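You operate a simulated robot arm through the tools that you are given. There is no shell and no other tool. Be economical: measure what you need, move in short steps, check, and stop when the job is done.

Carry out the task below with a simulated two-armed robot. There is one attempt and no reset: what you move stays moved.

TASK
Pick up the teal case labelled "95" from the top of the grey table with one hand, pass it to the other hand and put it on the fourth shelf from the bottom of the grey shelf unit. Set down upright: teal case.

The check looks at the end state, three seconds after you hand in, the way a careful person would. Anything else that was tipped, shoved, dropped, spilled or broken makes it a failure.

THE ROBOT
Two 7-joint arms with two-finger parallel grippers on one trunk, on a base that drives. Base frame: it is fixed to the floor where the robot stands at the start and does not move with it; the origin is under the middle of the robot, x ahead of it, y to its left, z up; the surface under the hand at the start is at about z = 800. Units: mm, degrees, N and s.
The left shoulder is at the start at [183, 171, 1081], the right one opposite. Places, roughly: fourth shelf of the grey shelf unit [800, -1000, 1100]. Payload 4.4 kg a hand.
The TCP of each hand is the grasp point between the finger pads, 23 mm short of the fingertips. In the tool frame z runs along the fingers and y along their closing line. The gripper opens to 94 mm. The fingers are 38 mm wide and 10 mm thick; the gripper's body (54 by 96 mm) begins 39 mm behind the TCP.
Orientation is told as [roll, pitch, yaw] about the base's x, y, z axes, in that order, counted from this pose: with the fingers straight down and closing along the base's y, the tool's x points along the base's -x, its y along +y and its z along -z.

THE INTERFACE
- The arms move only by the tool drive_tool. It takes "left_increments", "right_increments" or both (then of equal length, played together; a hand with none holds still); each is a list of rows, each a list of 7 numbers: the shift along the tool's x, y, z in units of 25 mm (1.0 is 25 mm), then the turn, a rotation vector about the tool's x, y, z in units of 4 degrees (1.0 is 4 degrees), then the opening in per cent of the stroke, from 0 (shut) to 100 (fully open). In form: [[x, y, z, wx, wy, wz, grip], ...]. A call has 1 to 12 rows; each row shifts and turns the commanded pose from where the row before left it, along the tool's axes as they then stand. A call with a number of a shift or a turn outside -1 to 1 is refused whole. A row lasts 0.2 s, in which the tool goes at most 50 mm and 8.6 degrees; a call with a longer step from one row to the next is refused whole, and so is a gripper value outside its range. A pose out of reach is approached as far as the arm can. The call stops where the force on the tool passes 40 N (or 10 N more than at its start, if that is more) or the arm is blocked; 0.2 s more then pass. Each finger travels about 72 mm/s and halts on what it meets, pressing with about 44 N; the grip force reading is that of the motor and also rises with nothing between the fingers. The clock runs only during rows and for 0.2 s after the last one: add rows that do not move to give the fingers time. The reply holds the time, the measured pose of the TCP, the force on the tool along the base axes, the opening and the grip force, in the units named above and with some noise, with the torque about the TCP (base axes, N m) and any sound that the robot's microphone picked up.
- Cameras (640 x 400 px; columns grow to the right, rows downward): "scene" is now at [315.9, 0.2, 1211.3]; the picture's right is [-0.02, -1.00, 0.00], its down [-0.60, 0.01, -0.80] and it looks along [0.80, -0.01, -0.60] (base axes); focal length 214 px, centre (320, 200). "left" rides on the left gripper at [86, -16, -74] in its tool frame; the picture's right is [0.18, 0.98, 0.00], its down [-0.58, 0.11, -0.81] and it looks along [-0.79, 0.15, 0.59] (tool axes); focal length 243 px, centre (320, 200). "right" rides on the right gripper at [86, 16, -75] in its tool frame; the picture's right is [-0.18, 0.98, 0.00], its down [-0.58, -0.11, -0.81] and it looks along [-0.79, -0.15, 0.59] (tool axes); focal length 243 px, centre (320, 200). There is no depth. A picture from a camera that has moved, and an enlarged one, comes with that camera's place and axes in the base frame and with its lens.
- get_image(camera): a new picture of that camera. It takes no simulated time.
- slide_trunk(by): slides the trunk up (or, below 0, down) by that many mm; the arms and the scene camera ride with it, the base frame stays. It gives what a move gives, with no picture.
- base_move(legs): drives the robot by 1 to 6 legs, each [ahead, left, turn to the left] in mm, mm and degrees, along the robot's own axes; the way and the turn of a leg run together, so that a leg with both is an arc; at most 1500 mm and 180 degrees a leg. The arms and the cameras ride along, it lands a little off, and it stops where it bumps. It gives what a move gives.
- aim_head(pan, tilt): turns the head with the scene camera to pan (to the left, within 80 degrees either way) and tilt (down, from -29 to 69), counted from straight ahead of the robot. It gives what a move gives.
- inspect(camera, box): a new picture of the part [left, top, right, bottom] of that camera's present view, enlarged. It takes no simulated time.
- finish_job(): hands the job in; it is judged then, once.

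Go step by step. Nothing tells you exact positions but the pictures and the camera data: compare them with the known pose of the tool, close in by small moves and look again before you grip or let go. The budget is 120 turns and 100 pictures, counting those below and the enlarged ones. Unless the task says otherwise, let go and move clear before handing in, and close with one line.

The tools are called after "Request:" by a JSON object that holds its "name" and its "arguments". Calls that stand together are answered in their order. drive_tool: Moves the arms, as the interface text tells. Its arguments: {"type":"object","properties":{"left_increments":{"type":"array","items":{"type":"array","items":{"type":"number"}}},"right_increments":{"type":"array","items":{"type":"array","items":{"type":"number"}}}},"required":[]} The other tools are called the same way: slide_trunk (by) slides the trunk up or down; base_move (legs) drives the base; aim_head (pan, tilt) turns the head that bears the scene camera; get_image (camera) takes a picture; inspect (camera, box) takes an enlarged picture of a part of a camera's view; finish_job () hands the job in.

At the start:

```text
clock: 0.0
left_tool_pos: [407.8, 429.8, 1095.0]
left_tcp_rot: [0.0, 0.0, 0.0]
left_force: [-0.3, 0.7, 0.0]
left_moment: [-0.01, 0.03, 0.03]
left_grip_width: 93.8
left_gripper_force: 0.0
right_tool_pos: [634.4, -43.2, 1076.7]
right_tcp_rot: [0.0, 0.1, 0.0]
right_force: [-0.5, 0.4, -0.1]
right_moment: [0.0, 0.04, -0.03]
right_grip_width: 94.2
right_gripper_force: 0.1
trunk travel left (down, up): [-100.0, 288.0]
robot x, y, heading: [-2.0, 1.5, 0.0]
head pan, tilt: [-0.9, 36.8]
```

scene: 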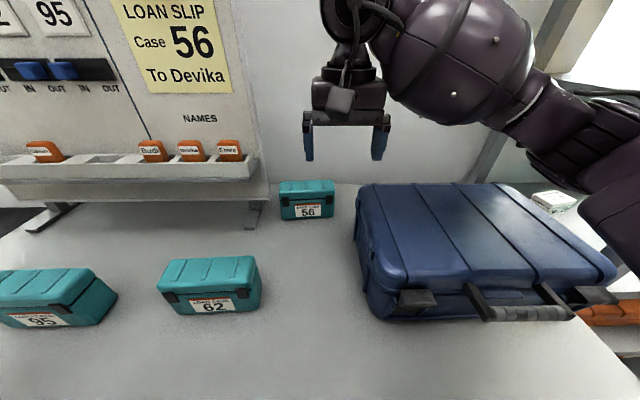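
right: 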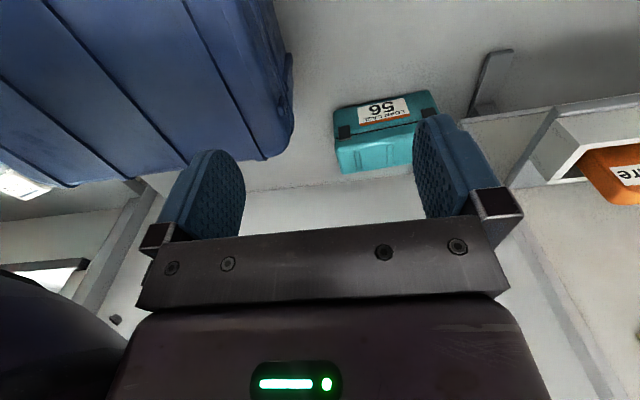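
left: 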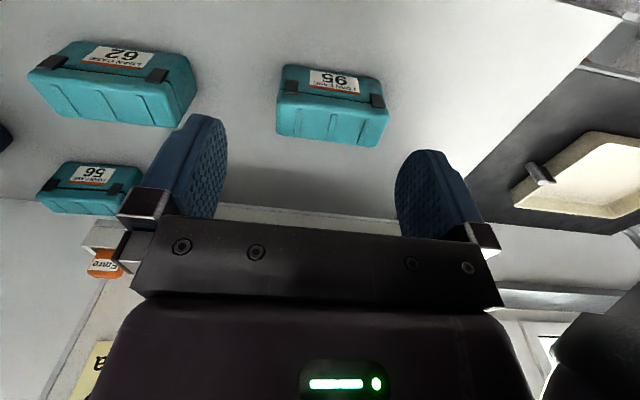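

I see three teal cases; "95" is at about (510, 470) on the left part of the table. Next I look at it more closely, and at the shelf unit to the right.

Request:
{"name": "inspect", "arguments": {"camera": "left", "box": [220, 30, 440, 168]}}

Request:
{"name": "aim_head", "arguments": {"pan": -55, "tilt": 15}}

Request:
{"name": "get_image", "arguments": {"camera": "scene"}}

Request:
{"name": "aim_head", "arguments": {"pan": 45, "tilt": 45}}

Request:
{"name": "get_image", "arguments": {"camera": "scene"}}

```text
2.90 times, centred on (330, 99) of left
camera zoom: at [322.5, 413.3, 1169.0], right [-0.18, 0.98, 0.0], down [0.58, 0.11, 0.81], along [0.79, 0.15, -0.59], focal length 703 px, centre (291, 493)
```

zoom: 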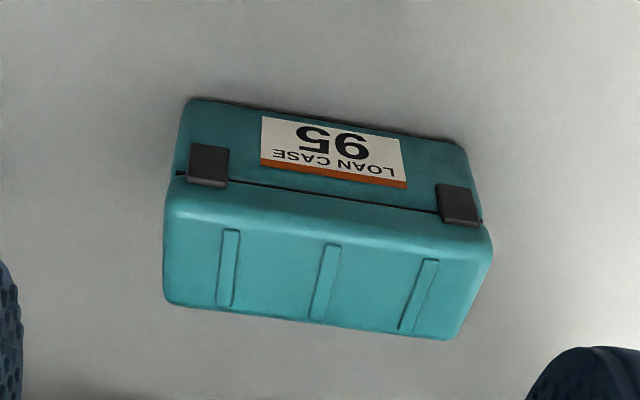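

```text
clock: 1.2
left_tool_pos: [409.2, 429.6, 1095.9]
left_tcp_rot: [-0.1, 0.0, 0.0]
left_force: [-0.9, -0.1, 0.4]
left_moment: [-0.03, 0.0, 0.01]
left_grip_width: 94.0
left_gripper_force: 0.1
right_tool_pos: [635.0, -43.7, 1078.0]
right_tcp_rot: [0.0, 0.1, 0.0]
right_force: [-1.2, 0.5, 0.0]
right_moment: [-0.01, 0.03, -0.02]
right_grip_width: 94.2
right_gripper_force: 0.0
trunk travel left (down, up): [-100.0, 288.0]
robot x, y, heading: [1.5, -0.8, -0.1]
head pan, tilt: [-55.0, 15.0]
```

```text
95 pictures are left
camera scene: at [282.5, -74.9, 1246.0], right [-0.82, -0.57, 0.0], down [-0.15, 0.21, -0.97], along [0.55, -0.79, -0.26], focal length 214 px, centre (320, 200)
```

scene: 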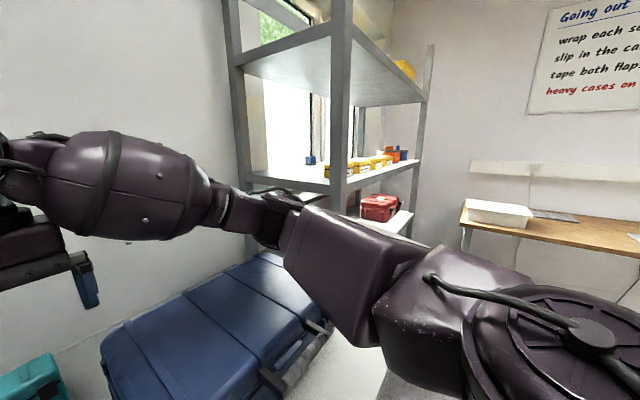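

```text
clock: 3.0
left_tool_pos: [408.4, 430.4, 1095.0]
left_tcp_rot: [0.0, 0.0, -0.1]
left_force: [-0.1, 0.5, -0.7]
left_moment: [0.01, -0.01, 0.0]
left_grip_width: 94.1
left_gripper_force: 0.1
right_tool_pos: [634.1, -43.4, 1077.3]
right_tcp_rot: [0.0, -0.1, 0.0]
right_force: [-0.6, 0.3, 0.2]
right_moment: [0.03, 0.03, 0.0]
right_grip_width: 94.4
right_gripper_force: 0.0
trunk travel left (down, up): [-100.0, 288.0]
robot x, y, heading: [4.4, 2.1, 0.1]
head pan, tilt: [45.0, 45.0]
```

```text
94 pictures are left
camera scene: at [286.4, 59.1, 1199.2], right [0.71, -0.71, 0.0], down [-0.5, -0.5, -0.71], along [0.5, 0.5, -0.71], focal length 214 px, centre (320, 200)
```

scene: 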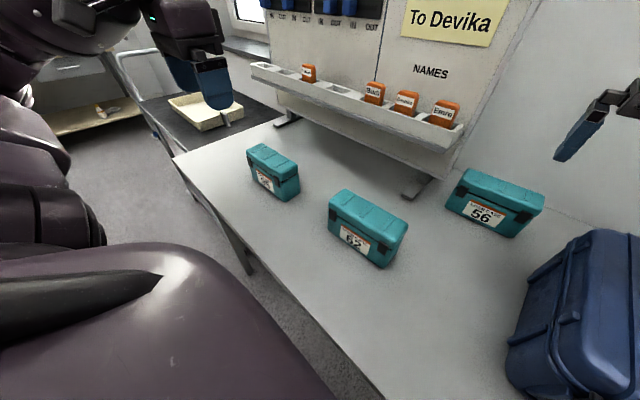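

The "95" case spans about x 495–557, y 394–540, is about 85 tall, and its label faces the robot. I turn the left hand so it closes along x, with its camera on the outside, and move it above the case.

Request:
{"name": "drive_tool", "arguments": {"left_increments": [[0, 0, 0, 0, 0, 1, 100], [0, 0, 0, 0, 0, 1, 100], [0, 0, 0, 0, 0, 1, 100], [0, 0, 0, 0, 0, 1, 100], [0, 0, 0, 0, 0, 1, 100], [0, 0, 0, 0, 0, 1, 100], [0, 0, 0, 0, 0, 1, 100], [0, 0, 0, 0, 0, 1, 100], [0, 0, 0, 0, 0, 1, 100], [0, 0, 0, 0, 0, 1, 100], [0, 0, 0, 0, 0, 1, 100], [0, 0, 0, 0, 0, 1, 100]]}}

Request:
{"name": "drive_tool", "arguments": {"left_increments": [[0, 0, 0, 0, 0, 1, 100], [0, 0, 0, 0, 0, 1, 100], [0, 0, 0, 0, 0, 1, 100], [0, 0, 0, 0, 0, 1, 100], [0, 0, 0, 0, 0, 1, 100], [0, 0, 0, 0, 0, 1, 100], [0, 0, 0, 0, 0, 1, 100], [0, 0, 0, 0, 0, 1, 100], [0, 0, 0, 0, 0, 1, 100], [0, 0, 0, 0, 0, 1, 100], [0, 0, 0, 0, 0, 0.2, 100], [0, 0, 0, 0, 0, 0, 100]]}}

```text
clock: 5.6
left_tool_pos: [407.6, 428.2, 1096.0]
left_tcp_rot: [0.0, 0.1, -48.0]
left_force: [-0.2, 0.1, 0.0]
left_moment: [0.0, -0.05, 0.04]
left_grip_width: 94.0
left_gripper_force: 0.0
right_tool_pos: [634.9, -42.6, 1076.7]
right_tcp_rot: [-0.1, 0.0, 0.0]
right_force: [-0.1, 0.3, 0.5]
right_moment: [0.02, 0.0, -0.04]
right_grip_width: 93.9
right_gripper_force: 0.0
trunk travel left (down, up): [-100.0, 288.0]
robot x, y, heading: [-2.2, 1.1, -0.1]
head pan, tilt: [45.0, 45.0]
```

```text
clock: 8.2
left_tool_pos: [409.1, 429.1, 1095.7]
left_tcp_rot: [0.0, -0.1, -88.8]
left_force: [0.1, -0.4, 0.0]
left_moment: [-0.02, 0.01, 0.03]
left_grip_width: 93.9
left_gripper_force: 0.0
right_tool_pos: [634.6, -43.8, 1077.3]
right_tcp_rot: [0.0, 0.0, 0.0]
right_force: [0.3, 0.7, 0.0]
right_moment: [-0.05, 0.01, 0.01]
right_grip_width: 93.8
right_gripper_force: 0.0
trunk travel left (down, up): [-100.0, 288.0]
robot x, y, heading: [-1.1, -0.3, -0.2]
head pan, tilt: [45.0, 45.0]
```

The hand is turned. Next I move it above the case to about z 960 and look.

Request:
{"name": "drive_tool", "arguments": {"left_increments": [[0.41, 0.78, 0.6, 0, 0, 0, 100], [0.41, 0.78, 0.6, 0, 0, 0, 100], [0.41, 0.78, 0.6, 0, 0, 0, 100], [0.41, 0.78, 0.6, 0, 0, 0, 100], [0.41, 0.78, 0.6, 0, 0, 0, 100], [0.41, 0.78, 0.6, 0, 0, 0, 100], [0, 0, 0.9, 0, 0, 0, 100], [0, 0, 0.9, 0, 0, 0, 100]]}}

Request:
{"name": "get_image", "arguments": {"camera": "left"}}

Request:
{"name": "get_image", "arguments": {"camera": "scene"}}

```text
clock: 10.0
left_tool_pos: [524.4, 493.6, 958.7]
left_tcp_rot: [0.0, 0.0, -88.9]
left_force: [0.2, -0.2, -0.1]
left_moment: [-0.07, 0.02, 0.01]
left_grip_width: 93.9
left_gripper_force: 0.1
right_tool_pos: [635.0, -43.1, 1076.3]
right_tcp_rot: [0.0, 0.1, 0.0]
right_force: [0.5, 0.7, -0.5]
right_moment: [0.01, -0.02, 0.01]
right_grip_width: 93.8
right_gripper_force: 0.2
trunk travel left (down, up): [-100.0, 288.0]
robot x, y, heading: [0.2, 0.2, -0.1]
head pan, tilt: [45.0, 45.0]
```

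```text
93 pictures are left
camera left: at [507.2, 579.1, 1033.1], right [0.98, 0.2, 0.0], down [0.12, -0.58, 0.81], along [0.17, -0.79, -0.59], focal length 243 px, centre (320, 200)
```

left: 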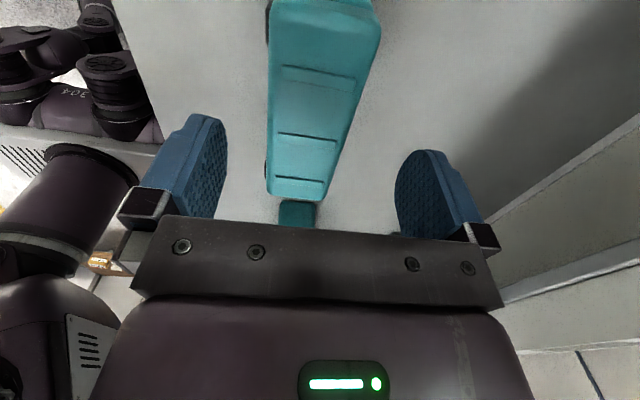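

```text
92 pictures are left
camera scene: at [286.7, 59.2, 1199.1], right [0.71, -0.71, 0.0], down [-0.5, -0.5, -0.71], along [0.5, 0.5, -0.71], focal length 214 px, centre (320, 200)
```

scene: 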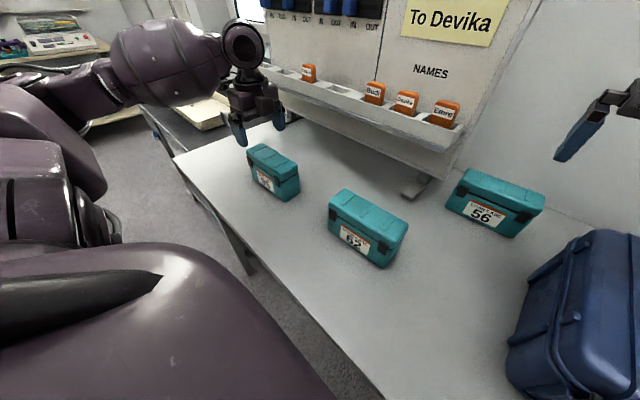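

The hand is centred over the case (its centreline is x ≈ 523). I descend to z ≈ 860.

Request:
{"name": "drive_tool", "arguments": {"left_increments": [[-0.1, 0, 0.8, 0, 0, 0, 100], [-0.1, 0, 0.8, 0, 0, 0, 100], [0, 0, 0.8, 0, 0, 0, 100], [0, 0, 0.6, 0, 0, 0, 100], [0, 0, 0.5, 0, 0, 0, 100], [0, 0, 0.4, 0, 0, 0, 100]]}}

Request:
{"name": "get_image", "arguments": {"camera": "left"}}

Request:
{"name": "inspect", "arguments": {"camera": "scene", "box": [180, 60, 360, 240]}}

```text
clock: 11.4
left_tool_pos: [523.9, 487.5, 861.6]
left_tcp_rot: [0.0, 0.1, -88.7]
left_force: [0.4, -0.2, 0.7]
left_moment: [0.02, -0.03, 0.02]
left_grip_width: 94.0
left_gripper_force: 0.1
right_tool_pos: [634.9, -43.3, 1076.8]
right_tcp_rot: [-0.1, 0.1, 0.0]
right_force: [0.6, 0.4, 0.4]
right_moment: [0.03, 0.0, 0.0]
right_grip_width: 93.8
right_gripper_force: 0.1
trunk travel left (down, up): [-100.0, 288.0]
robot x, y, heading: [-2.2, 1.6, -0.2]
head pan, tilt: [45.0, 45.0]
```

```text
91 pictures are left
camera left: at [506.2, 574.5, 936.6], right [0.98, 0.21, 0.0], down [0.12, -0.58, 0.81], along [0.17, -0.79, -0.59], focal length 243 px, centre (320, 200)
```

left: 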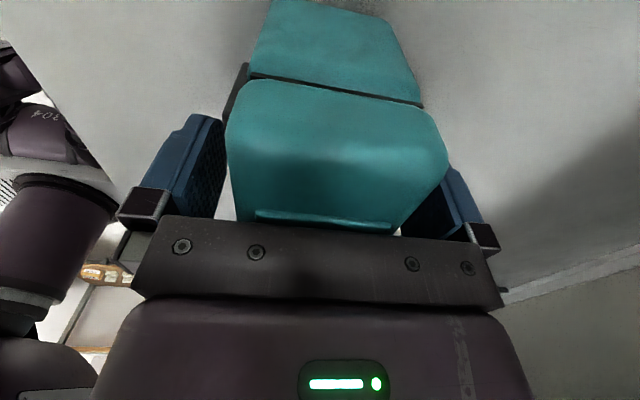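

```text
2.22 times, centred on (270, 150) of scene
camera zoom: at [286.4, 59.1, 1199.2], right [0.71, -0.71, 0.0], down [-0.5, -0.5, -0.71], along [0.5, 0.5, -0.71], focal length 477 px, centre (431, 311)
```

zoom: 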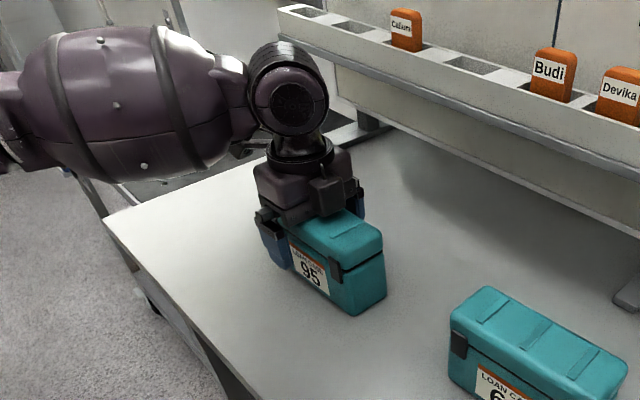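

The fingers straddle the case. I close them.

Request:
{"name": "drive_tool", "arguments": {"left_increments": [[0, 0, 0, 0, 0, 0, 70], [0, 0, 0, 0, 0, 0, 60], [0, 0, 0, 0, 0, 0, 50], [0, 0, 0, 0, 0, 0, 30], [0, 0, 0, 0, 0, 0, 10], [0, 0, 0, 0, 0, 0, 0], [0, 0, 0, 0, 0, 0, 0]]}}

Request:
{"name": "drive_tool", "arguments": {"left_increments": [[0, 0, -0.4, 0, 0, 0, 0], [0, 0, -0.8, 0, 0, 0, 0], [0, 0, -1, 0, 0, 0, 0], [0, 0, 0, 0, 0, 0, 0]]}}

Request:
{"name": "get_image", "arguments": {"camera": "scene"}}

```text
clock: 13.0
left_tool_pos: [522.9, 487.2, 862.3]
left_tcp_rot: [0.0, 0.0, -88.8]
left_force: [-0.4, -1.4, -0.3]
left_moment: [-0.13, -0.01, -0.13]
left_grip_width: 63.1
left_gripper_force: 43.9
right_tool_pos: [634.4, -42.6, 1075.6]
right_tcp_rot: [-0.1, 0.0, -0.1]
right_force: [-0.4, -0.9, 0.6]
right_moment: [0.0, 0.01, 0.0]
right_grip_width: 94.4
right_gripper_force: 0.0
trunk travel left (down, up): [-100.0, 288.0]
robot x, y, heading: [0.6, -2.2, 0.2]
head pan, tilt: [45.0, 45.0]
```

```text
clock: 14.0
left_tool_pos: [524.6, 487.8, 916.3]
left_tcp_rot: [-0.1, 0.1, -88.8]
left_force: [-0.6, 0.0, -0.5]
left_moment: [0.09, 0.03, -0.01]
left_grip_width: 62.2
left_gripper_force: 44.1
right_tool_pos: [635.4, -43.3, 1076.1]
right_tcp_rot: [0.0, 0.1, 0.0]
right_force: [-0.2, 1.1, 0.0]
right_moment: [-0.03, -0.01, -0.02]
right_grip_width: 94.1
right_gripper_force: 0.1
trunk travel left (down, up): [-100.0, 288.0]
robot x, y, heading: [2.4, 2.4, -0.1]
head pan, tilt: [45.0, 45.0]
```

```text
89 pictures are left
camera scene: at [286.8, 59.3, 1199.0], right [0.71, -0.71, 0.0], down [-0.5, -0.5, -0.71], along [0.5, 0.5, -0.71], focal length 214 px, centre (320, 200)
```

scene: 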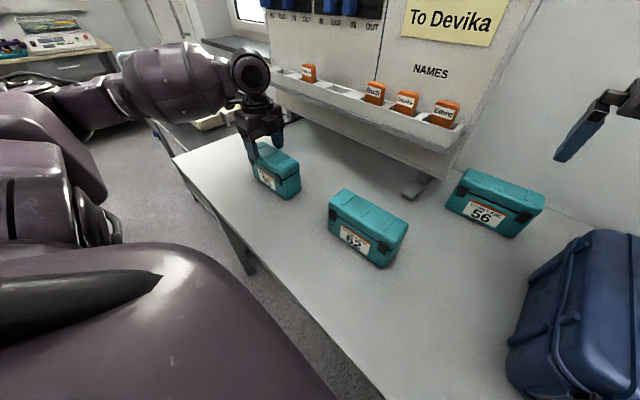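

The case is gripped (62 mm wide) and lifting. I raise it well clear and check.

Request:
{"name": "drive_tool", "arguments": {"left_increments": [[0, 0, -1, 0, 0, 0, 0], [0, 0, -1, 0, 0, 0, 0], [0, 0, -1, 0, 0, 0, 0], [0, 0, -1, 0, 0, 0, 0], [0, 0, -1, 0, 0, 0, 0], [0, 0, -1, 0, 0, 0, 0], [0, 0, -1, 0, 0, 0, 0], [0, 0, 0, 0, 0, 0, 0]]}}

Request:
{"name": "get_image", "arguments": {"camera": "scene"}}

Request:
{"name": "aim_head", "arguments": {"pan": -70, "tilt": 25}}

Request:
{"name": "get_image", "arguments": {"camera": "scene"}}

```text
clock: 15.8
left_tool_pos: [524.0, 487.4, 1091.4]
left_tcp_rot: [-0.1, 0.1, -88.8]
left_force: [0.0, 0.0, -3.8]
left_moment: [0.06, 0.0, -0.01]
left_grip_width: 62.4
left_gripper_force: 43.6
right_tool_pos: [635.4, -42.1, 1076.4]
right_tcp_rot: [0.0, 0.1, 0.0]
right_force: [0.4, 0.1, 0.0]
right_moment: [0.02, 0.0, 0.02]
right_grip_width: 94.2
right_gripper_force: 0.1
trunk travel left (down, up): [-100.0, 288.0]
robot x, y, heading: [1.3, -0.9, -0.3]
head pan, tilt: [45.0, 45.0]
```

```text
88 pictures are left
camera scene: at [287.1, 59.5, 1198.9], right [0.71, -0.71, 0.0], down [-0.5, -0.5, -0.71], along [0.5, 0.5, -0.71], focal length 214 px, centre (320, 200)
```

scene: 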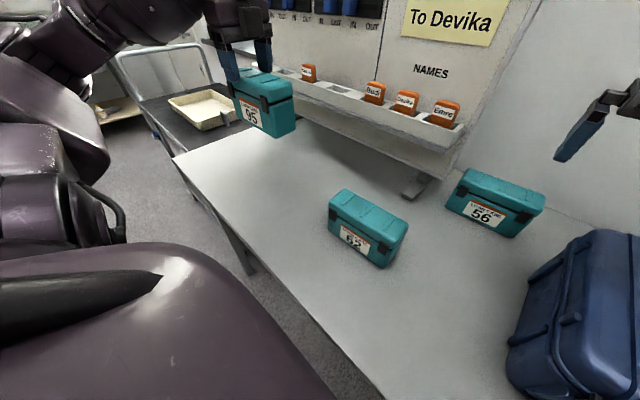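

```text
clock: 17.7
left_tool_pos: [523.8, 488.3, 1092.6]
left_tcp_rot: [0.0, 0.0, -88.7]
left_force: [0.6, 1.0, -4.3]
left_moment: [0.06, -0.03, 0.02]
left_grip_width: 62.6
left_gripper_force: 44.0
right_tool_pos: [634.0, -42.1, 1075.8]
right_tcp_rot: [0.0, 0.1, 0.0]
right_force: [0.0, -0.1, 0.1]
right_moment: [0.02, 0.01, -0.01]
right_grip_width: 94.2
right_gripper_force: 0.1
trunk travel left (down, up): [-100.0, 288.0]
robot x, y, heading: [1.3, 2.3, -0.0]
head pan, tilt: [-70.0, 25.0]
```

```text
87 pictures are left
camera scene: at [260.7, -84.7, 1229.7], right [-0.94, -0.34, 0.0], down [-0.14, 0.4, -0.91], along [0.31, -0.85, -0.42], focal length 214 px, centre (320, 200)
```

scene: 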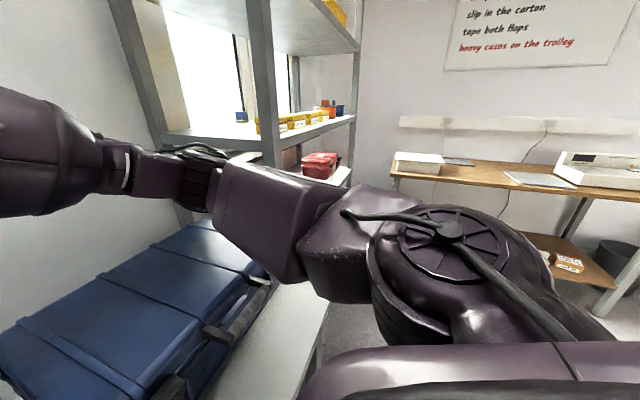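

The case is held and weighs only about 0.4 kg. I back away from the table a little and study the shelf unit.

Request:
{"name": "base_move", "arguments": {"legs": [[-350, 0, 0]]}}

Request:
{"name": "aim_head", "arguments": {"pan": -42, "tilt": 8}}

Request:
{"name": "get_image", "arguments": {"camera": "scene"}}

```text
clock: 20.0
left_tool_pos: [170.0, 489.1, 1092.3]
left_tcp_rot: [0.1, -0.1, -88.6]
left_force: [-0.9, 0.9, -4.5]
left_moment: [0.09, -0.02, 0.03]
left_grip_width: 62.5
left_gripper_force: 44.2
right_tool_pos: [282.4, -39.4, 1075.6]
right_tcp_rot: [0.0, 0.2, 0.2]
right_force: [-0.7, 0.2, -0.3]
right_moment: [0.01, 0.0, 0.03]
right_grip_width: 93.8
right_gripper_force: 0.0
trunk travel left (down, up): [-100.0, 288.0]
robot x, y, heading: [-350.7, -3.2, 0.4]
head pan, tilt: [-70.0, 25.0]
```

```text
clock: 20.9
left_tool_pos: [168.9, 489.9, 1091.3]
left_tcp_rot: [0.0, 0.0, -88.5]
left_force: [0.6, 0.4, -4.5]
left_moment: [0.08, 0.02, 0.01]
left_grip_width: 62.7
left_gripper_force: 44.2
right_tool_pos: [283.8, -41.7, 1076.5]
right_tcp_rot: [0.0, 0.1, 0.3]
right_force: [0.0, 0.1, 0.0]
right_moment: [0.01, 0.03, -0.02]
right_grip_width: 93.9
right_gripper_force: 0.1
trunk travel left (down, up): [-100.0, 288.0]
robot x, y, heading: [-353.8, 0.4, 0.2]
head pan, tilt: [-42.0, 8.0]
```

```text
86 pictures are left
camera scene: at [-53.9, -59.6, 1257.3], right [-0.67, -0.75, 0.0], down [-0.1, 0.09, -0.99], along [0.74, -0.66, -0.14], focal length 214 px, centre (320, 200)
```

scene: 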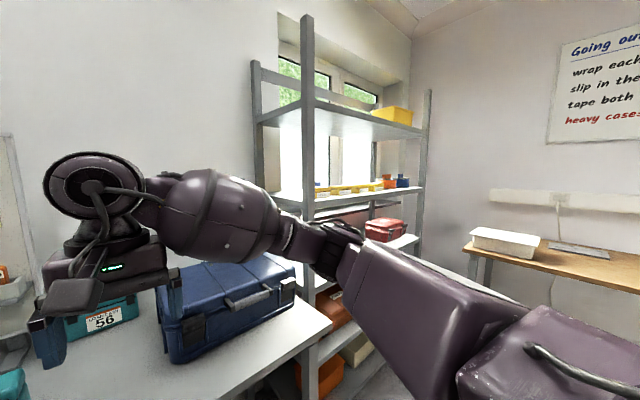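

The unit's open front faces −x, with the fourth shelf (yellow items) at about z 1100. My plan is for the right hand to take the case's right end at a 45° tilt, which keeps its camera and wrist clear of the shelf later. First I turn the right hand in yaw by about +91°.

Request:
{"name": "drive_tool", "arguments": {"right_increments": [[0, 0, 0, 0, 0, -1, 100], [0, 0, 0, 0, 0, -1, 100], [0, 0, 0, 0, 0, -1, 100], [0, 0, 0, 0, 0, -1, 100], [0, 0, 0, 0, 0, -1, 100], [0, 0, 0, 0, 0, -1, 100], [0, 0, 0, 0, 0, -1, 100], [0, 0, 0, 0, 0, -1, 100], [0, 0, 0, 0, 0, -1, 100], [0, 0, 0, 0, 0, -1, 100], [0, 0, 0, 0, 0, -1, 100], [0, 0, 0, 0, 0, -1, 100]]}}

Request:
{"name": "drive_tool", "arguments": {"right_increments": [[0, 0, 0, 0, 0, -1, 100], [0, 0, 0, 0, 0, -1, 100], [0, 0, 0, 0, 0, -1, 100], [0, 0, 0, 0, 0, -1, 100], [0, 0, 0, 0, 0, -1, 100], [0, 0, 0, 0, 0, -1, 100], [0, 0, 0, 0, 0, -1, 100], [0, 0, 0, 0, 0, -1, 100], [0, 0, 0, 0, 0, -1, 100], [0, 0, 0, 0, 0, -1, 100], [0, 0, 0, 0, 0, -0.8, 100], [0, 0, 0, 0, 0, 0, 100]]}}

Request:
{"name": "drive_tool", "arguments": {"right_increments": [[0, 0, 0, 0, -1, 0, 100], [0, 0, 0, 0, -1, 0, 100], [0, 0, 0, 0, -1, 0, 100], [0, 0, 0, 0, -1, 0, 100], [0, 0, 0, 0, -1, 0, 100], [0, 0, 0, 0, -1, 0, 100], [0, 0, 0, 0, -1, 0, 100], [0, 0, 0, 0, -1, 0, 100], [0, 0, 0, 0, -1, 0, 100], [0, 0, 0, 0, -1, 0, 100], [0, 0, 0, 0, -1, 0, 100], [0, 0, 0, 0, -0.25, 0, 100]], "left_increments": [[-1, 0, 0, 0, 0, 0, 0], [-1, 0, 0, 0, 0, 0, 0], [-1, 0, 0, 0, 0, 0, 0], [-1, 0, 0, 0, 0, 0, 0], [-1, 0, 0, 0, 0, 0, 0], [-1, 0, 0, 0, 0, 0, 0], [-1, 0, 0, 0, 0, 0, 0], [-1, 0, 0, 0, 0, 0, 0], [-1, 0, 0, 0, 0, 0, 0], [-1, 0, 0, 0, 0, 0, 0], [-1, 0, 0, 0, 0, 0, 0], [-0.5, 0, 0, 0, 0, 0, 0]]}}

Request:
{"name": "aim_head", "arguments": {"pan": 10, "tilt": 35}}

Request:
{"name": "get_image", "arguments": {"camera": "scene"}}

Request:
{"name": "get_image", "arguments": {"camera": "right"}}

```text
clock: 23.5
left_tool_pos: [170.3, 489.5, 1091.5]
left_tcp_rot: [0.0, 0.0, -88.5]
left_force: [0.3, 0.4, -4.9]
left_moment: [0.07, -0.02, -0.01]
left_grip_width: 62.5
left_gripper_force: 43.8
right_tool_pos: [282.3, -40.2, 1075.7]
right_tcp_rot: [-0.1, 0.1, 48.4]
right_force: [0.7, -0.5, 0.0]
right_moment: [-0.02, -0.03, 0.01]
right_grip_width: 94.0
right_gripper_force: 0.0
trunk travel left (down, up): [-100.0, 288.0]
robot x, y, heading: [-354.2, 2.7, 0.2]
head pan, tilt: [-42.0, 8.0]
```

```text
clock: 26.1
left_tool_pos: [169.3, 489.1, 1092.3]
left_tcp_rot: [0.0, 0.0, -88.5]
left_force: [1.2, 0.3, -5.0]
left_moment: [0.11, 0.04, -0.04]
left_grip_width: 62.6
left_gripper_force: 44.0
right_tool_pos: [211.9, -19.1, 1078.6]
right_tcp_rot: [0.2, 0.0, 91.3]
right_force: [-0.9, 0.4, 0.4]
right_moment: [-0.02, 0.01, -0.01]
right_grip_width: 93.8
right_gripper_force: 0.1
right hand out of reach, approached as far as the arm can: row 8, 9, 10, 11
trunk travel left (down, up): [-100.0, 288.0]
robot x, y, heading: [-354.7, -0.4, 0.3]
head pan, tilt: [-42.0, 8.0]
```

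```text
clock: 28.7
left_tool_pos: [177.5, 202.4, 1092.2]
left_tcp_rot: [-0.1, 0.1, -88.5]
left_force: [-0.1, 0.6, -3.9]
left_moment: [0.09, 0.0, 0.02]
left_grip_width: 62.6
left_gripper_force: 43.8
right_tool_pos: [209.2, -5.6, 1081.4]
right_tcp_rot: [0.3, -13.0, 91.1]
right_force: [-0.2, -0.1, -0.1]
right_moment: [0.0, 0.01, -0.04]
right_grip_width: 94.1
right_gripper_force: 0.0
right hand out of reach, approached as far as the arm can: row 2, 4, 5, 6, 7, 8, 9, 10, 11
trunk travel left (down, up): [-100.0, 288.0]
robot x, y, heading: [-352.0, -0.3, 0.4]
head pan, tilt: [-42.0, 8.0]
```

```text
clock: 29.9
left_tool_pos: [176.8, 202.4, 1093.1]
left_tcp_rot: [0.0, 0.0, -88.5]
left_force: [0.0, 1.9, -3.9]
left_moment: [0.09, 0.01, -0.02]
left_grip_width: 62.5
left_gripper_force: 44.2
right_tool_pos: [210.1, -5.7, 1080.7]
right_tcp_rot: [0.4, -13.0, 91.1]
right_force: [-0.1, 0.3, 0.7]
right_moment: [0.0, 0.02, -0.01]
right_grip_width: 93.9
right_gripper_force: 0.1
trunk travel left (down, up): [-100.0, 288.0]
robot x, y, heading: [-352.8, 1.3, 0.2]
head pan, tilt: [10.0, 35.0]
```

```text
85 pictures are left
camera scene: at [-36.2, 17.5, 1214.0], right [0.18, -0.98, 0.0], down [-0.56, -0.1, -0.82], along [0.81, 0.15, -0.57], focal length 214 px, centre (320, 200)
```

scene: 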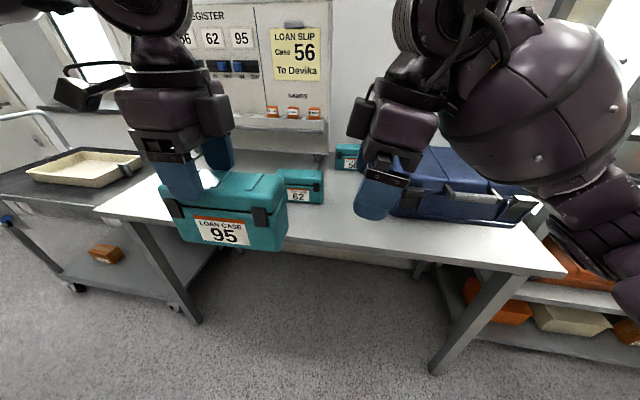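

```text
84 pictures are left
camera right: at [195.9, -108.2, 1133.7], right [-0.99, 0.16, 0.05], down [0.11, 0.39, 0.92], along [0.13, 0.91, -0.4], focal length 243 px, centre (320, 200)
```

right: 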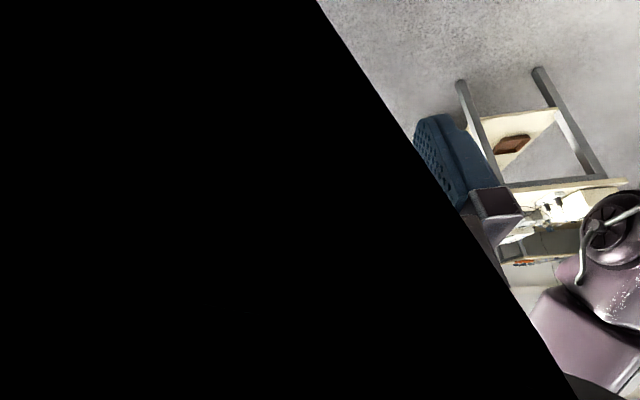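

The right arm hits a limit when folded so close to the body. I move both hands 175 mm further out and then continue tilting the right one.

Request:
{"name": "drive_tool", "arguments": {"left_increments": [[0, 1, 0, 0, 0, 0, 0], [0, 1, 0, 0, 0, 0, 0], [0, 1, 0, 0, 0, 0, 0], [0, 1, 0, 0, 0, 0, 0], [0, 1, 0, 0, 0, 0, 0], [0, 1, 0, 0, 0, 0, 0], [0, 1, 0, 0, 0, 0, 0], [0, 0, 0, 0, 0, 0, 0]], "right_increments": [[0, -1, 0, 0, 0, 0, 100], [0, -1, 0, 0, 0, 0, 100], [0, -1, 0, 0, 0, 0, 100], [0, -1, 0, 0, 0, 0, 100], [0, -1, 0, 0, 0, 0, 100], [0, -1, 0, 0, 0, 0, 100], [0, -1, 0, 0, 0, 0, 100], [0, 0, 0, 0, 0, 0, 100]]}}

Request:
{"name": "drive_tool", "arguments": {"right_increments": [[0, 0, 0, 0, -1, 0, 100], [0, 0, 0, 0, -1, 0, 100], [0, 0, 0, 0, -1, 0, 100], [0, 0, 0, 0, -1, 0, 100], [0, 0, 0, 0, -1, 0, 100], [0, 0, 0, 0, -1, 0, 100], [0, 0, 0, 0, -1, 0, 100], [0, 0, 0, 0, -1, 0, 100]]}}

```text
clock: 31.8
left_tool_pos: [352.3, 206.4, 1093.7]
left_tcp_rot: [0.1, 0.0, -88.5]
left_force: [-0.9, -0.1, -4.5]
left_moment: [0.1, -0.02, -0.02]
left_grip_width: 62.8
left_gripper_force: 43.8
right_tool_pos: [209.3, -7.4, 1081.3]
right_tcp_rot: [0.2, -13.0, 91.1]
right_force: [0.5, 0.7, 0.1]
right_moment: [-0.01, 0.0, -0.01]
right_grip_width: 94.0
right_gripper_force: 0.0
right hand out of reach, approached as far as the arm can: row 1, 2, 3, 4, 5, 6, 7
trunk travel left (down, up): [-100.0, 288.0]
robot x, y, heading: [-348.7, -1.5, 0.3]
head pan, tilt: [10.0, 35.0]
```

```text
clock: 33.5
left_tool_pos: [351.7, 207.1, 1092.6]
left_tcp_rot: [-0.1, 0.0, -88.4]
left_force: [-0.4, -0.4, -4.6]
left_moment: [0.07, 0.03, -0.04]
left_grip_width: 62.9
left_gripper_force: 44.1
right_tool_pos: [209.9, -6.7, 1080.6]
right_tcp_rot: [0.4, -13.0, 90.9]
right_force: [-0.1, -0.5, -0.3]
right_moment: [-0.02, 0.0, 0.01]
right_grip_width: 94.0
right_gripper_force: 0.1
right hand out of reach, approached as far as the arm can: row 1, 2, 3, 4, 5, 6, 7, 8
trunk travel left (down, up): [-100.0, 288.0]
robot x, y, heading: [-351.7, 0.4, 0.2]
head pan, tilt: [10.0, 35.0]
```

The right arm is up against a joint limit in this pose. I back out of it to about 45° yaw and read the pose to see how the commanded pose behaves.

Request:
{"name": "drive_tool", "arguments": {"right_increments": [[0, 0, 0, 0, 1, 0, 100], [0, 0, 0, 0, 1, 0, 100], [0, 0, 0, 0, 1, 0, 100], [0, 0, 0, 0, 0.25, 0, 100], [0, 0, 0, 0, 0, 0, 100]]}}

Request:
{"name": "drive_tool", "arguments": {"right_increments": [[0, 0, 0, 0, 0, 1, 100], [0, 0, 0, 0, 0, 1, 100], [0, 0, 0, 0, 0, 1, 100], [0, 0, 0, 0, 0, 1, 100], [0, 0, 0, 0, 0, 1, 100], [0, 0, 0, 0, 0, 1, 100], [0, 0, 0, 0, 0, 1, 100], [0, 0, 0, 0, 0, 1, 100], [0, 0, 0, 0, 0, 1, 100], [0, 0, 0, 0, 0, 1, 100], [0, 0, 0, 0, 0, 1, 100], [0, 0, 0, 0, 0, 1, 100]]}}

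```text
clock: 34.8
left_tool_pos: [351.8, 207.2, 1092.6]
left_tcp_rot: [0.0, 0.0, -88.5]
left_force: [-0.6, -0.4, -5.7]
left_moment: [0.1, 0.0, 0.0]
left_grip_width: 62.7
left_gripper_force: 43.6
right_tool_pos: [211.7, -7.5, 1080.0]
right_tcp_rot: [0.2, 0.1, 91.1]
right_force: [-0.8, -0.3, -0.1]
right_moment: [0.0, 0.03, -0.01]
right_grip_width: 93.9
right_gripper_force: 0.2
trunk travel left (down, up): [-100.0, 288.0]
robot x, y, heading: [-352.0, -0.8, 0.3]
head pan, tilt: [10.0, 35.0]
```

```text
clock: 37.4
left_tool_pos: [352.4, 206.3, 1092.7]
left_tcp_rot: [0.0, -0.1, -88.5]
left_force: [0.3, -1.1, -5.5]
left_moment: [0.14, 0.0, 0.02]
left_grip_width: 62.4
left_gripper_force: 44.2
right_tool_pos: [210.4, -7.0, 1080.4]
right_tcp_rot: [0.2, 0.2, 43.0]
right_force: [-1.0, 0.1, 0.6]
right_moment: [-0.01, 0.01, -0.01]
right_grip_width: 94.0
right_gripper_force: 0.0
trunk travel left (down, up): [-100.0, 288.0]
robot x, y, heading: [-352.8, 1.8, 0.4]
head pan, tilt: [10.0, 35.0]
```

The commanded pose resets to what was reached, and the limit seems to be wrist roll relative to the arm's azimuth. At yaw 43° I try the 45° tilt.

Request:
{"name": "drive_tool", "arguments": {"right_increments": [[0, 0, 0, 0, -1, 0, 100], [0, 0, 0, 0, -1, 0, 100], [0, 0, 0, 0, -1, 0, 100], [0, 0, 0, 0, -1, 0, 100], [0, 0, 0, 0, -1, 0, 100], [0, 0, 0, 0, -1, 0, 100], [0, 0, 0, 0, -1, 0, 100], [0, 0, 0, 0, -1, 0, 100], [0, 0, 0, 0, -1, 0, 100], [0, 0, 0, 0, -1, 0, 100], [0, 0, 0, 0, -1, 0, 100], [0, 0, 0, 0, -0.25, 0, 100]]}}

Request:
{"name": "get_image", "arguments": {"camera": "scene"}}

```text
clock: 40.0
left_tool_pos: [351.6, 205.7, 1091.8]
left_tcp_rot: [0.0, 0.0, -88.5]
left_force: [1.4, 0.2, -3.8]
left_moment: [0.1, -0.01, 0.0]
left_grip_width: 62.6
left_gripper_force: 43.9
right_tool_pos: [210.8, -5.9, 1081.5]
right_tcp_rot: [0.4, -44.9, 42.9]
right_force: [-0.1, -0.2, 0.1]
right_moment: [0.02, 0.01, 0.0]
right_grip_width: 94.0
right_gripper_force: 0.0
trunk travel left (down, up): [-100.0, 288.0]
robot x, y, heading: [-353.0, -0.9, 0.3]
head pan, tilt: [10.0, 35.0]
```

```text
83 pictures are left
camera scene: at [-36.2, 17.7, 1214.0], right [0.18, -0.98, 0.0], down [-0.56, -0.1, -0.82], along [0.81, 0.15, -0.57], focal length 214 px, centre (320, 200)
```

scene: 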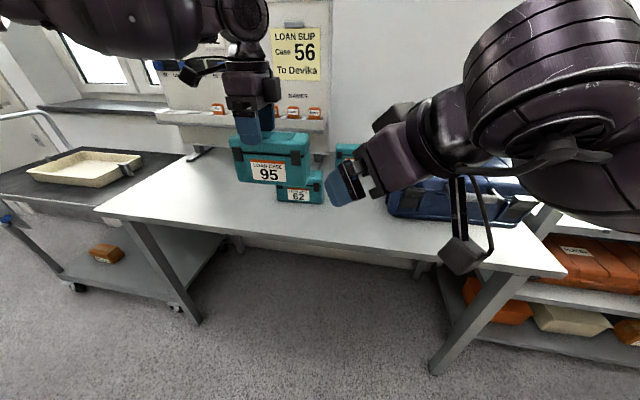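

That works. Now I turn the left hand by 48° so that the case axis lines up with the right hand's heading of 43°.

Request:
{"name": "drive_tool", "arguments": {"left_increments": [[0, 0, 0, 0, 0, 1, 0], [0, 0, 0, 0, 0, 1, 0], [0, 0, 0, 0, 0, 1, 0], [0, 0, 0, 0, 0, 1, 0], [0, 0, 0, 0, 0, 1, 0], [0, 0, 0, 0, 0, 1, 0], [0, 0, 0, 0, 0, 1, 0], [0, 0, 0, 0, 0, 1, 0], [0, 0, 0, 0, 0, 1, 0], [0, 0, 0, 0, 0, 1, 0], [0, 0, 0, 0, 0, 1, 0], [0, 0, 0, 0, 0, 1, 0]]}}

Request:
{"name": "get_image", "arguments": {"camera": "scene"}}

Request:
{"name": "get_image", "arguments": {"camera": "right"}}

```text
clock: 42.5
left_tool_pos: [352.6, 206.9, 1093.0]
left_tcp_rot: [0.0, 0.0, -136.7]
left_force: [0.1, -0.4, -4.2]
left_moment: [0.09, -0.11, -0.02]
left_grip_width: 62.7
left_gripper_force: 44.2
right_tool_pos: [210.6, -6.4, 1080.3]
right_tcp_rot: [0.3, -44.7, 42.9]
right_force: [-0.2, -0.8, 0.4]
right_moment: [-0.01, 0.01, 0.01]
right_grip_width: 94.0
right_gripper_force: 0.1
trunk travel left (down, up): [-100.0, 288.0]
robot x, y, heading: [-352.7, -0.1, 0.2]
head pan, tilt: [10.0, 35.0]
```

```text
82 pictures are left
camera scene: at [-36.2, 17.6, 1214.0], right [0.18, -0.98, 0.0], down [-0.56, -0.1, -0.82], along [0.81, 0.15, -0.57], focal length 214 px, centre (320, 200)
```

scene: 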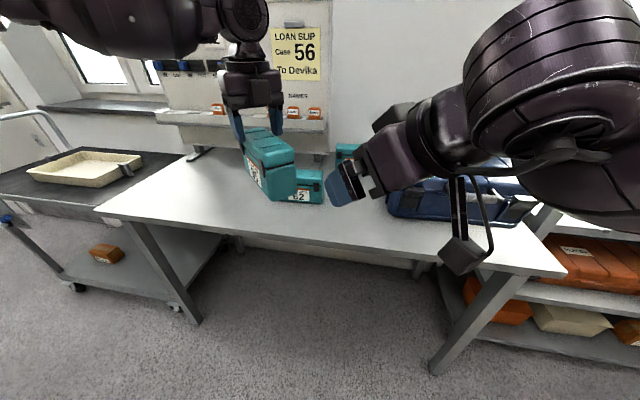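

```text
81 pictures are left
camera right: at [116.5, -73.7, 1072.3], right [-0.58, 0.81, 0.13], down [-0.04, -0.19, 0.98], along [0.82, 0.56, 0.14], focal length 243 px, centre (320, 200)
```

right: 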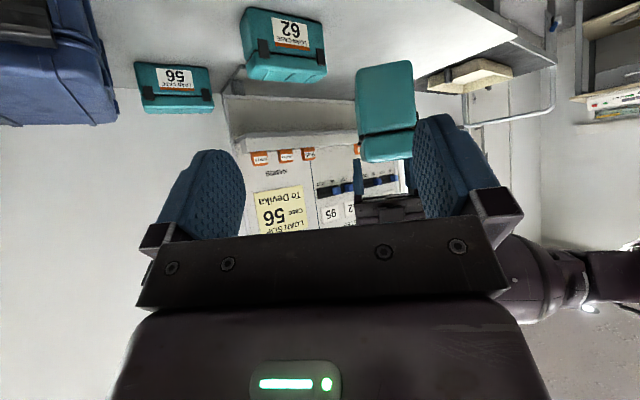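

The axes now line up. I zoom in to measure the near end of the case before approaching.

Request:
{"name": "inspect", "arguments": {"camera": "scene", "box": [200, 90, 400, 215]}}

Request:
{"name": "inspect", "arguments": {"camera": "right", "box": [300, 40, 460, 200]}}

```text
3.20 times, centred on (300, 152) of scene
camera zoom: at [-36.2, 17.6, 1214.0], right [0.18, -0.98, 0.0], down [-0.56, -0.1, -0.82], along [0.81, 0.15, -0.57], focal length 686 px, centre (384, 352)
```

zoom: 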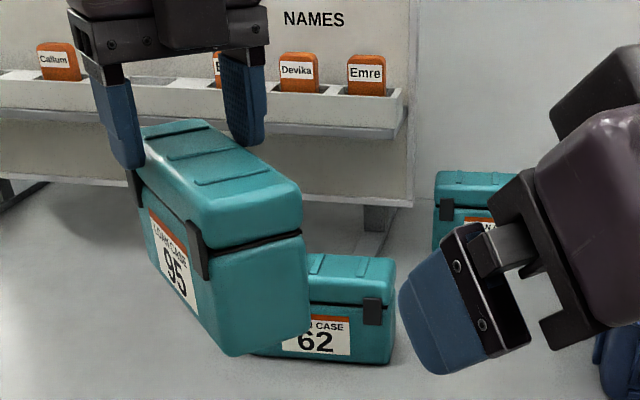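

```text
2.50 times, centred on (380, 120) of right
camera zoom: at [116.5, -73.7, 1072.3], right [-0.58, 0.81, 0.13], down [-0.04, -0.19, 0.98], along [0.82, 0.56, 0.14], focal length 606 px, centre (170, 400)
```

zoom: 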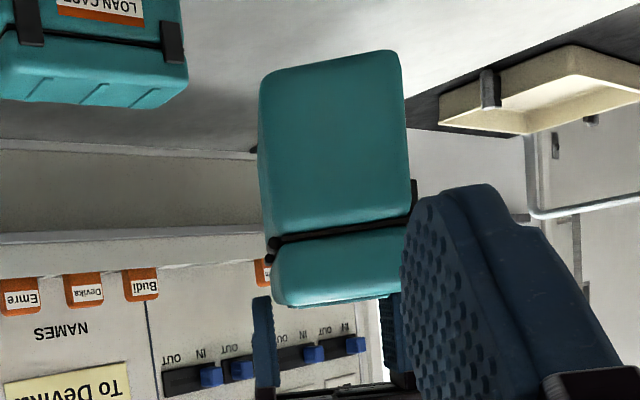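

Measured against the fingertips, the case top is now only about 5 mm above the left fingertips. It slid some 40 mm in the grip during the lift, so handing it over now would be risky; I check this with the left camera.

Request:
{"name": "get_image", "arguments": {"camera": "left"}}

```text
78 pictures are left
camera left: at [404.2, 277.9, 1166.5], right [0.81, -0.59, 0.0], down [-0.35, -0.48, 0.81], along [-0.47, -0.65, -0.59], focal length 243 px, centre (320, 200)
```

left: 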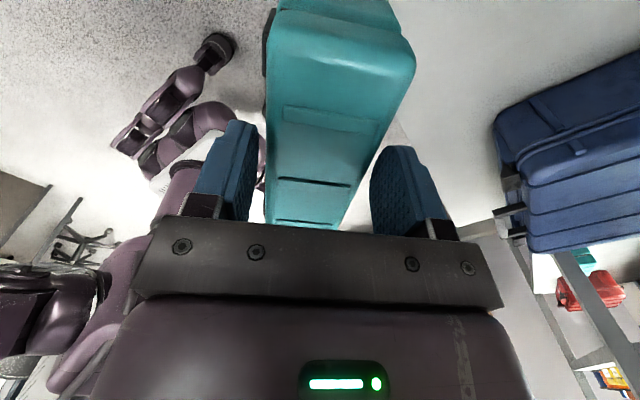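

Confirmed: it is held only by its top edge. I carry it gently back over the free part of the table to set it down and regrip it.

Request:
{"name": "drive_tool", "arguments": {"left_increments": [[0.2, -0.11, 0, 0, 0, 0, 0], [0.4, -0.22, 0, 0, 0, 0, 0], [0.45, -0.24, 0, 0, 0, 0, 0], [0.45, -0.24, 0, 0, 0, 0, 0], [0.45, -0.24, 0, 0, 0, 0, 0], [0.45, -0.24, 0, 0, 0, 0, 0], [0.45, -0.24, 0, 0, 0, 0, 0], [0.45, -0.24, 0, 0, 0, 0, 0], [0.45, -0.24, 0, 0, 0, 0, 0], [0.45, -0.24, 0, 0, 0, 0, 0], [0.45, -0.24, 0, 0, 0, 0, 0], [0.45, -0.24, 0, 0, 0, 0, 0]]}}

Request:
{"name": "drive_tool", "arguments": {"left_increments": [[0.45, -0.24, 0, 0, 0, 0, 0], [0.45, -0.24, 0, 0, 0, 0, 0], [0.45, -0.24, 0, 0, 0, 0, 0], [0.45, -0.24, 0, 0, 0, 0, 0], [0.45, -0.24, 0, 0, 0, 0, 0], [0.45, -0.24, 0, 0, 0, 0, 0], [0.45, -0.24, 0, 0, 0, 0, 0], [0.45, -0.24, 0, 0, 0, 0, 0], [0.45, -0.24, 0, 0, 0, 0, 0], [0.4, -0.22, 0, 0, 0, 0, 0], [0.2, -0.11, 0, 0, 0, 0, 0]]}}

Request:
{"name": "drive_tool", "arguments": {"left_increments": [[0, 0, 0, 0, 0, -1, 0], [0, 0, 0, 0, 0, -1, 0], [0, 0, 0, 0, 0, -1, 0], [0, 0, 0, 0, 0, -1, 0], [0, 0, 0, 0, 0, -1, 0], [0, 0, 0, 0, 0, -1, 0], [0, 0, 0, 0, 0, -1, 0], [0, 0, 0, 0, 0, -1, 0], [0, 0, 0, 0, 0, -1, 0], [0, 0, 0, 0, 0, -1, 0], [0, 0, 0, 0, 0, -1, 0], [0, 0, 0, 0, 0, -1, 0]]}}

Request:
{"name": "aim_head", "arguments": {"pan": 32, "tilt": 35}}

Request:
{"name": "get_image", "arguments": {"camera": "scene"}}

```text
clock: 45.1
left_tool_pos: [398.1, 342.9, 1092.5]
left_tcp_rot: [0.0, 0.0, -136.5]
left_force: [0.0, -0.1, -4.2]
left_moment: [0.08, -0.09, -0.01]
left_grip_width: 62.6
left_gripper_force: 44.1
right_tool_pos: [210.7, -5.4, 1081.6]
right_tcp_rot: [0.3, -44.8, 42.8]
right_force: [0.0, -0.6, -0.4]
right_moment: [0.03, -0.02, 0.01]
right_grip_width: 94.1
right_gripper_force: 0.0
trunk travel left (down, up): [-100.0, 288.0]
robot x, y, heading: [-352.8, -3.6, 0.2]
head pan, tilt: [10.0, 35.0]
```

```text
clock: 47.5
left_tool_pos: [438.3, 467.7, 1091.6]
left_tcp_rot: [0.0, 0.0, -136.5]
left_force: [0.7, 0.5, -3.4]
left_moment: [0.04, -0.08, -0.03]
left_grip_width: 62.8
left_gripper_force: 44.3
right_tool_pos: [211.1, -6.8, 1080.2]
right_tcp_rot: [0.4, -44.9, 43.0]
right_force: [0.0, -0.7, -0.4]
right_moment: [0.02, 0.0, 0.0]
right_grip_width: 94.0
right_gripper_force: 0.0
trunk travel left (down, up): [-100.0, 288.0]
robot x, y, heading: [-352.2, -3.8, 0.4]
head pan, tilt: [10.0, 35.0]
```

```text
clock: 50.1
left_tool_pos: [437.5, 468.0, 1091.9]
left_tcp_rot: [-0.1, 0.0, -88.4]
left_force: [-0.9, -0.9, -4.6]
left_moment: [0.11, 0.01, 0.0]
left_grip_width: 63.0
left_gripper_force: 43.7
right_tool_pos: [209.8, -7.7, 1080.8]
right_tcp_rot: [0.2, -44.8, 42.9]
right_force: [-0.6, 0.5, -1.1]
right_moment: [0.0, 0.03, -0.02]
right_grip_width: 93.9
right_gripper_force: 0.0
trunk travel left (down, up): [-100.0, 288.0]
robot x, y, heading: [-352.4, -4.4, 0.4]
head pan, tilt: [10.0, 35.0]
```

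```text
clock: 51.0
left_tool_pos: [437.5, 468.1, 1091.1]
left_tcp_rot: [0.0, 0.0, -88.5]
left_force: [0.7, 0.4, -4.1]
left_moment: [0.09, 0.01, 0.02]
left_grip_width: 62.9
left_gripper_force: 43.9
right_tool_pos: [210.6, -6.7, 1079.5]
right_tcp_rot: [0.2, -44.8, 43.0]
right_force: [0.2, -0.6, 0.0]
right_moment: [0.02, 0.01, -0.02]
right_grip_width: 94.4
right_gripper_force: 0.0
trunk travel left (down, up): [-100.0, 288.0]
robot x, y, heading: [-356.2, 2.0, 0.2]
head pan, tilt: [32.0, 35.0]
```

```text
77 pictures are left
camera scene: at [-48.3, 49.0, 1213.9], right [0.53, -0.85, 0.0], down [-0.49, -0.31, -0.82], along [0.69, 0.44, -0.57], focal length 214 px, centre (320, 200)
```

scene: 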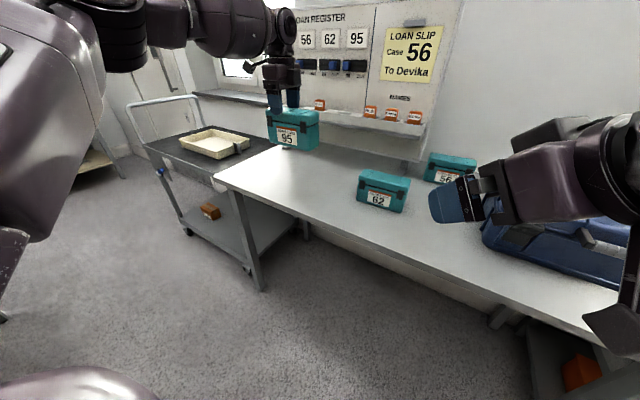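

It is over the table now. I lower it gently.

Request:
{"name": "drive_tool", "arguments": {"left_increments": [[0, 0, 0.2, 0, 0, 0, 0], [0, 0, 0.4, 0, 0, 0, 0], [0, 0, 0.5, 0, 0, 0, 0], [0, 0, 0.5, 0, 0, 0, 0], [0, 0, 0.5, 0, 0, 0, 0], [0, 0, 0.5, 0, 0, 0, 0], [0, 0, 0.5, 0, 0, 0, 0], [0, 0, 0.5, 0, 0, 0, 0], [0, 0, 0.5, 0, 0, 0, 0], [0, 0, 0.4, 0, 0, 0, 0], [0, 0, 0.3, 0, 0, 0, 0], [0, 0, 0.1, 0, 0, 0, 0]]}}

Request:
{"name": "inspect", "arguments": {"camera": "scene", "box": [220, 80, 380, 200]}}

```text
clock: 53.6
left_tool_pos: [438.3, 469.0, 968.9]
left_tcp_rot: [0.0, 0.1, -88.6]
left_force: [0.4, 0.0, -3.6]
left_moment: [0.08, -0.01, 0.02]
left_grip_width: 62.5
left_gripper_force: 44.1
right_tool_pos: [210.6, -7.6, 1079.1]
right_tcp_rot: [0.3, -44.8, 43.0]
right_force: [-0.7, -1.0, -0.7]
right_moment: [-0.03, 0.02, -0.01]
right_grip_width: 94.1
right_gripper_force: 0.0
trunk travel left (down, up): [-100.0, 288.0]
robot x, y, heading: [-351.2, -0.5, 0.4]
head pan, tilt: [32.0, 35.0]
```

```text
3.33 times, centred on (300, 140) of scene
camera zoom: at [-48.3, 49.0, 1213.9], right [0.53, -0.85, 0.0], down [-0.49, -0.31, -0.82], along [0.69, 0.44, -0.57], focal length 715 px, centre (387, 400)
```

zoom: 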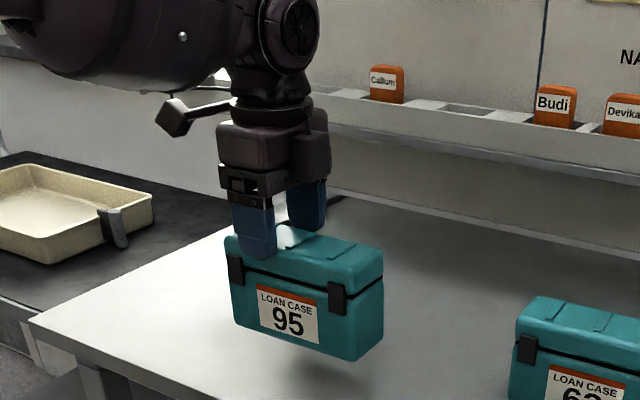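

The case hangs level with a small gap below it. I keep lowering in small steps until it touches.

Request:
{"name": "drive_tool", "arguments": {"left_increments": [[0, 0, 0.3, 0, 0, 0, 0], [0, 0, 0.3, 0, 0, 0, 0], [0, 0, 0.3, 0, 0, 0, 0], [0, 0, 0.3, 0, 0, 0, 0], [0, 0, 0.3, 0, 0, 0, 0], [0, 0, 0.2, 0, 0, 0, 0], [0, 0, 0.1, 0, 0, 0, 0]]}}

Request:
{"name": "inspect", "arguments": {"camera": "scene", "box": [220, 80, 380, 200]}}

```text
clock: 55.2
left_tool_pos: [439.6, 468.3, 923.5]
left_tcp_rot: [0.0, -0.1, -88.5]
left_force: [-0.3, 0.0, -4.5]
left_moment: [0.09, -0.02, 0.03]
left_grip_width: 62.6
left_gripper_force: 44.3
right_tool_pos: [211.4, -7.0, 1080.6]
right_tcp_rot: [0.3, -44.8, 42.8]
right_force: [0.8, -0.5, -0.3]
right_moment: [-0.01, 0.01, 0.0]
right_grip_width: 94.0
right_gripper_force: 0.0
trunk travel left (down, up): [-100.0, 288.0]
robot x, y, heading: [-354.3, 0.4, 0.4]
head pan, tilt: [32.0, 35.0]
```

```text
3.33 times, centred on (300, 140) of scene
camera zoom: at [-48.3, 49.1, 1213.9], right [0.53, -0.85, 0.0], down [-0.49, -0.31, -0.82], along [0.69, 0.44, -0.57], focal length 715 px, centre (387, 400)
```

zoom: 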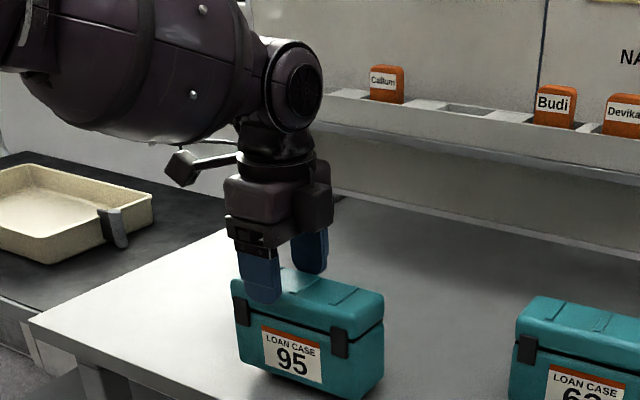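

Still hanging (−4.5 N). I lower it further.

Request:
{"name": "drive_tool", "arguments": {"left_increments": [[0, 0, 0.2, 0, 0, 0, 0], [0, 0, 0.2, 0, 0, 0, 0], [0, 0, 0.1, 0, 0, 0, 0], [0, 0, 0, 0, 0, 0, 0]]}}

Request:
{"name": "inspect", "arguments": {"camera": "scene", "box": [220, 90, 380, 210]}}

```text
clock: 56.2
left_tool_pos: [438.4, 469.3, 914.5]
left_tcp_rot: [0.2, 0.0, -88.5]
left_force: [1.2, 3.2, 8.2]
left_moment: [-0.83, 0.26, -0.01]
left_grip_width: 62.6
left_gripper_force: 44.5
right_tool_pos: [210.0, -7.5, 1082.2]
right_tcp_rot: [0.2, -44.9, 43.1]
right_force: [0.3, -0.2, 0.1]
right_moment: [0.01, 0.02, 0.03]
right_grip_width: 93.7
right_gripper_force: 0.0
trunk travel left (down, up): [-100.0, 288.0]
robot x, y, heading: [-352.7, -0.8, 0.2]
head pan, tilt: [32.0, 35.0]
```

```text
3.33 times, centred on (300, 150) of scene
camera zoom: at [-49.6, 48.8, 1214.6], right [0.53, -0.85, 0.0], down [-0.48, -0.31, -0.82], along [0.69, 0.44, -0.57], focal length 715 px, centre (387, 367)
```

zoom: 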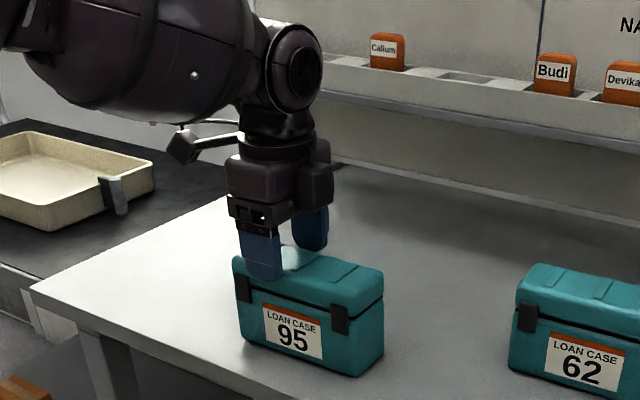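

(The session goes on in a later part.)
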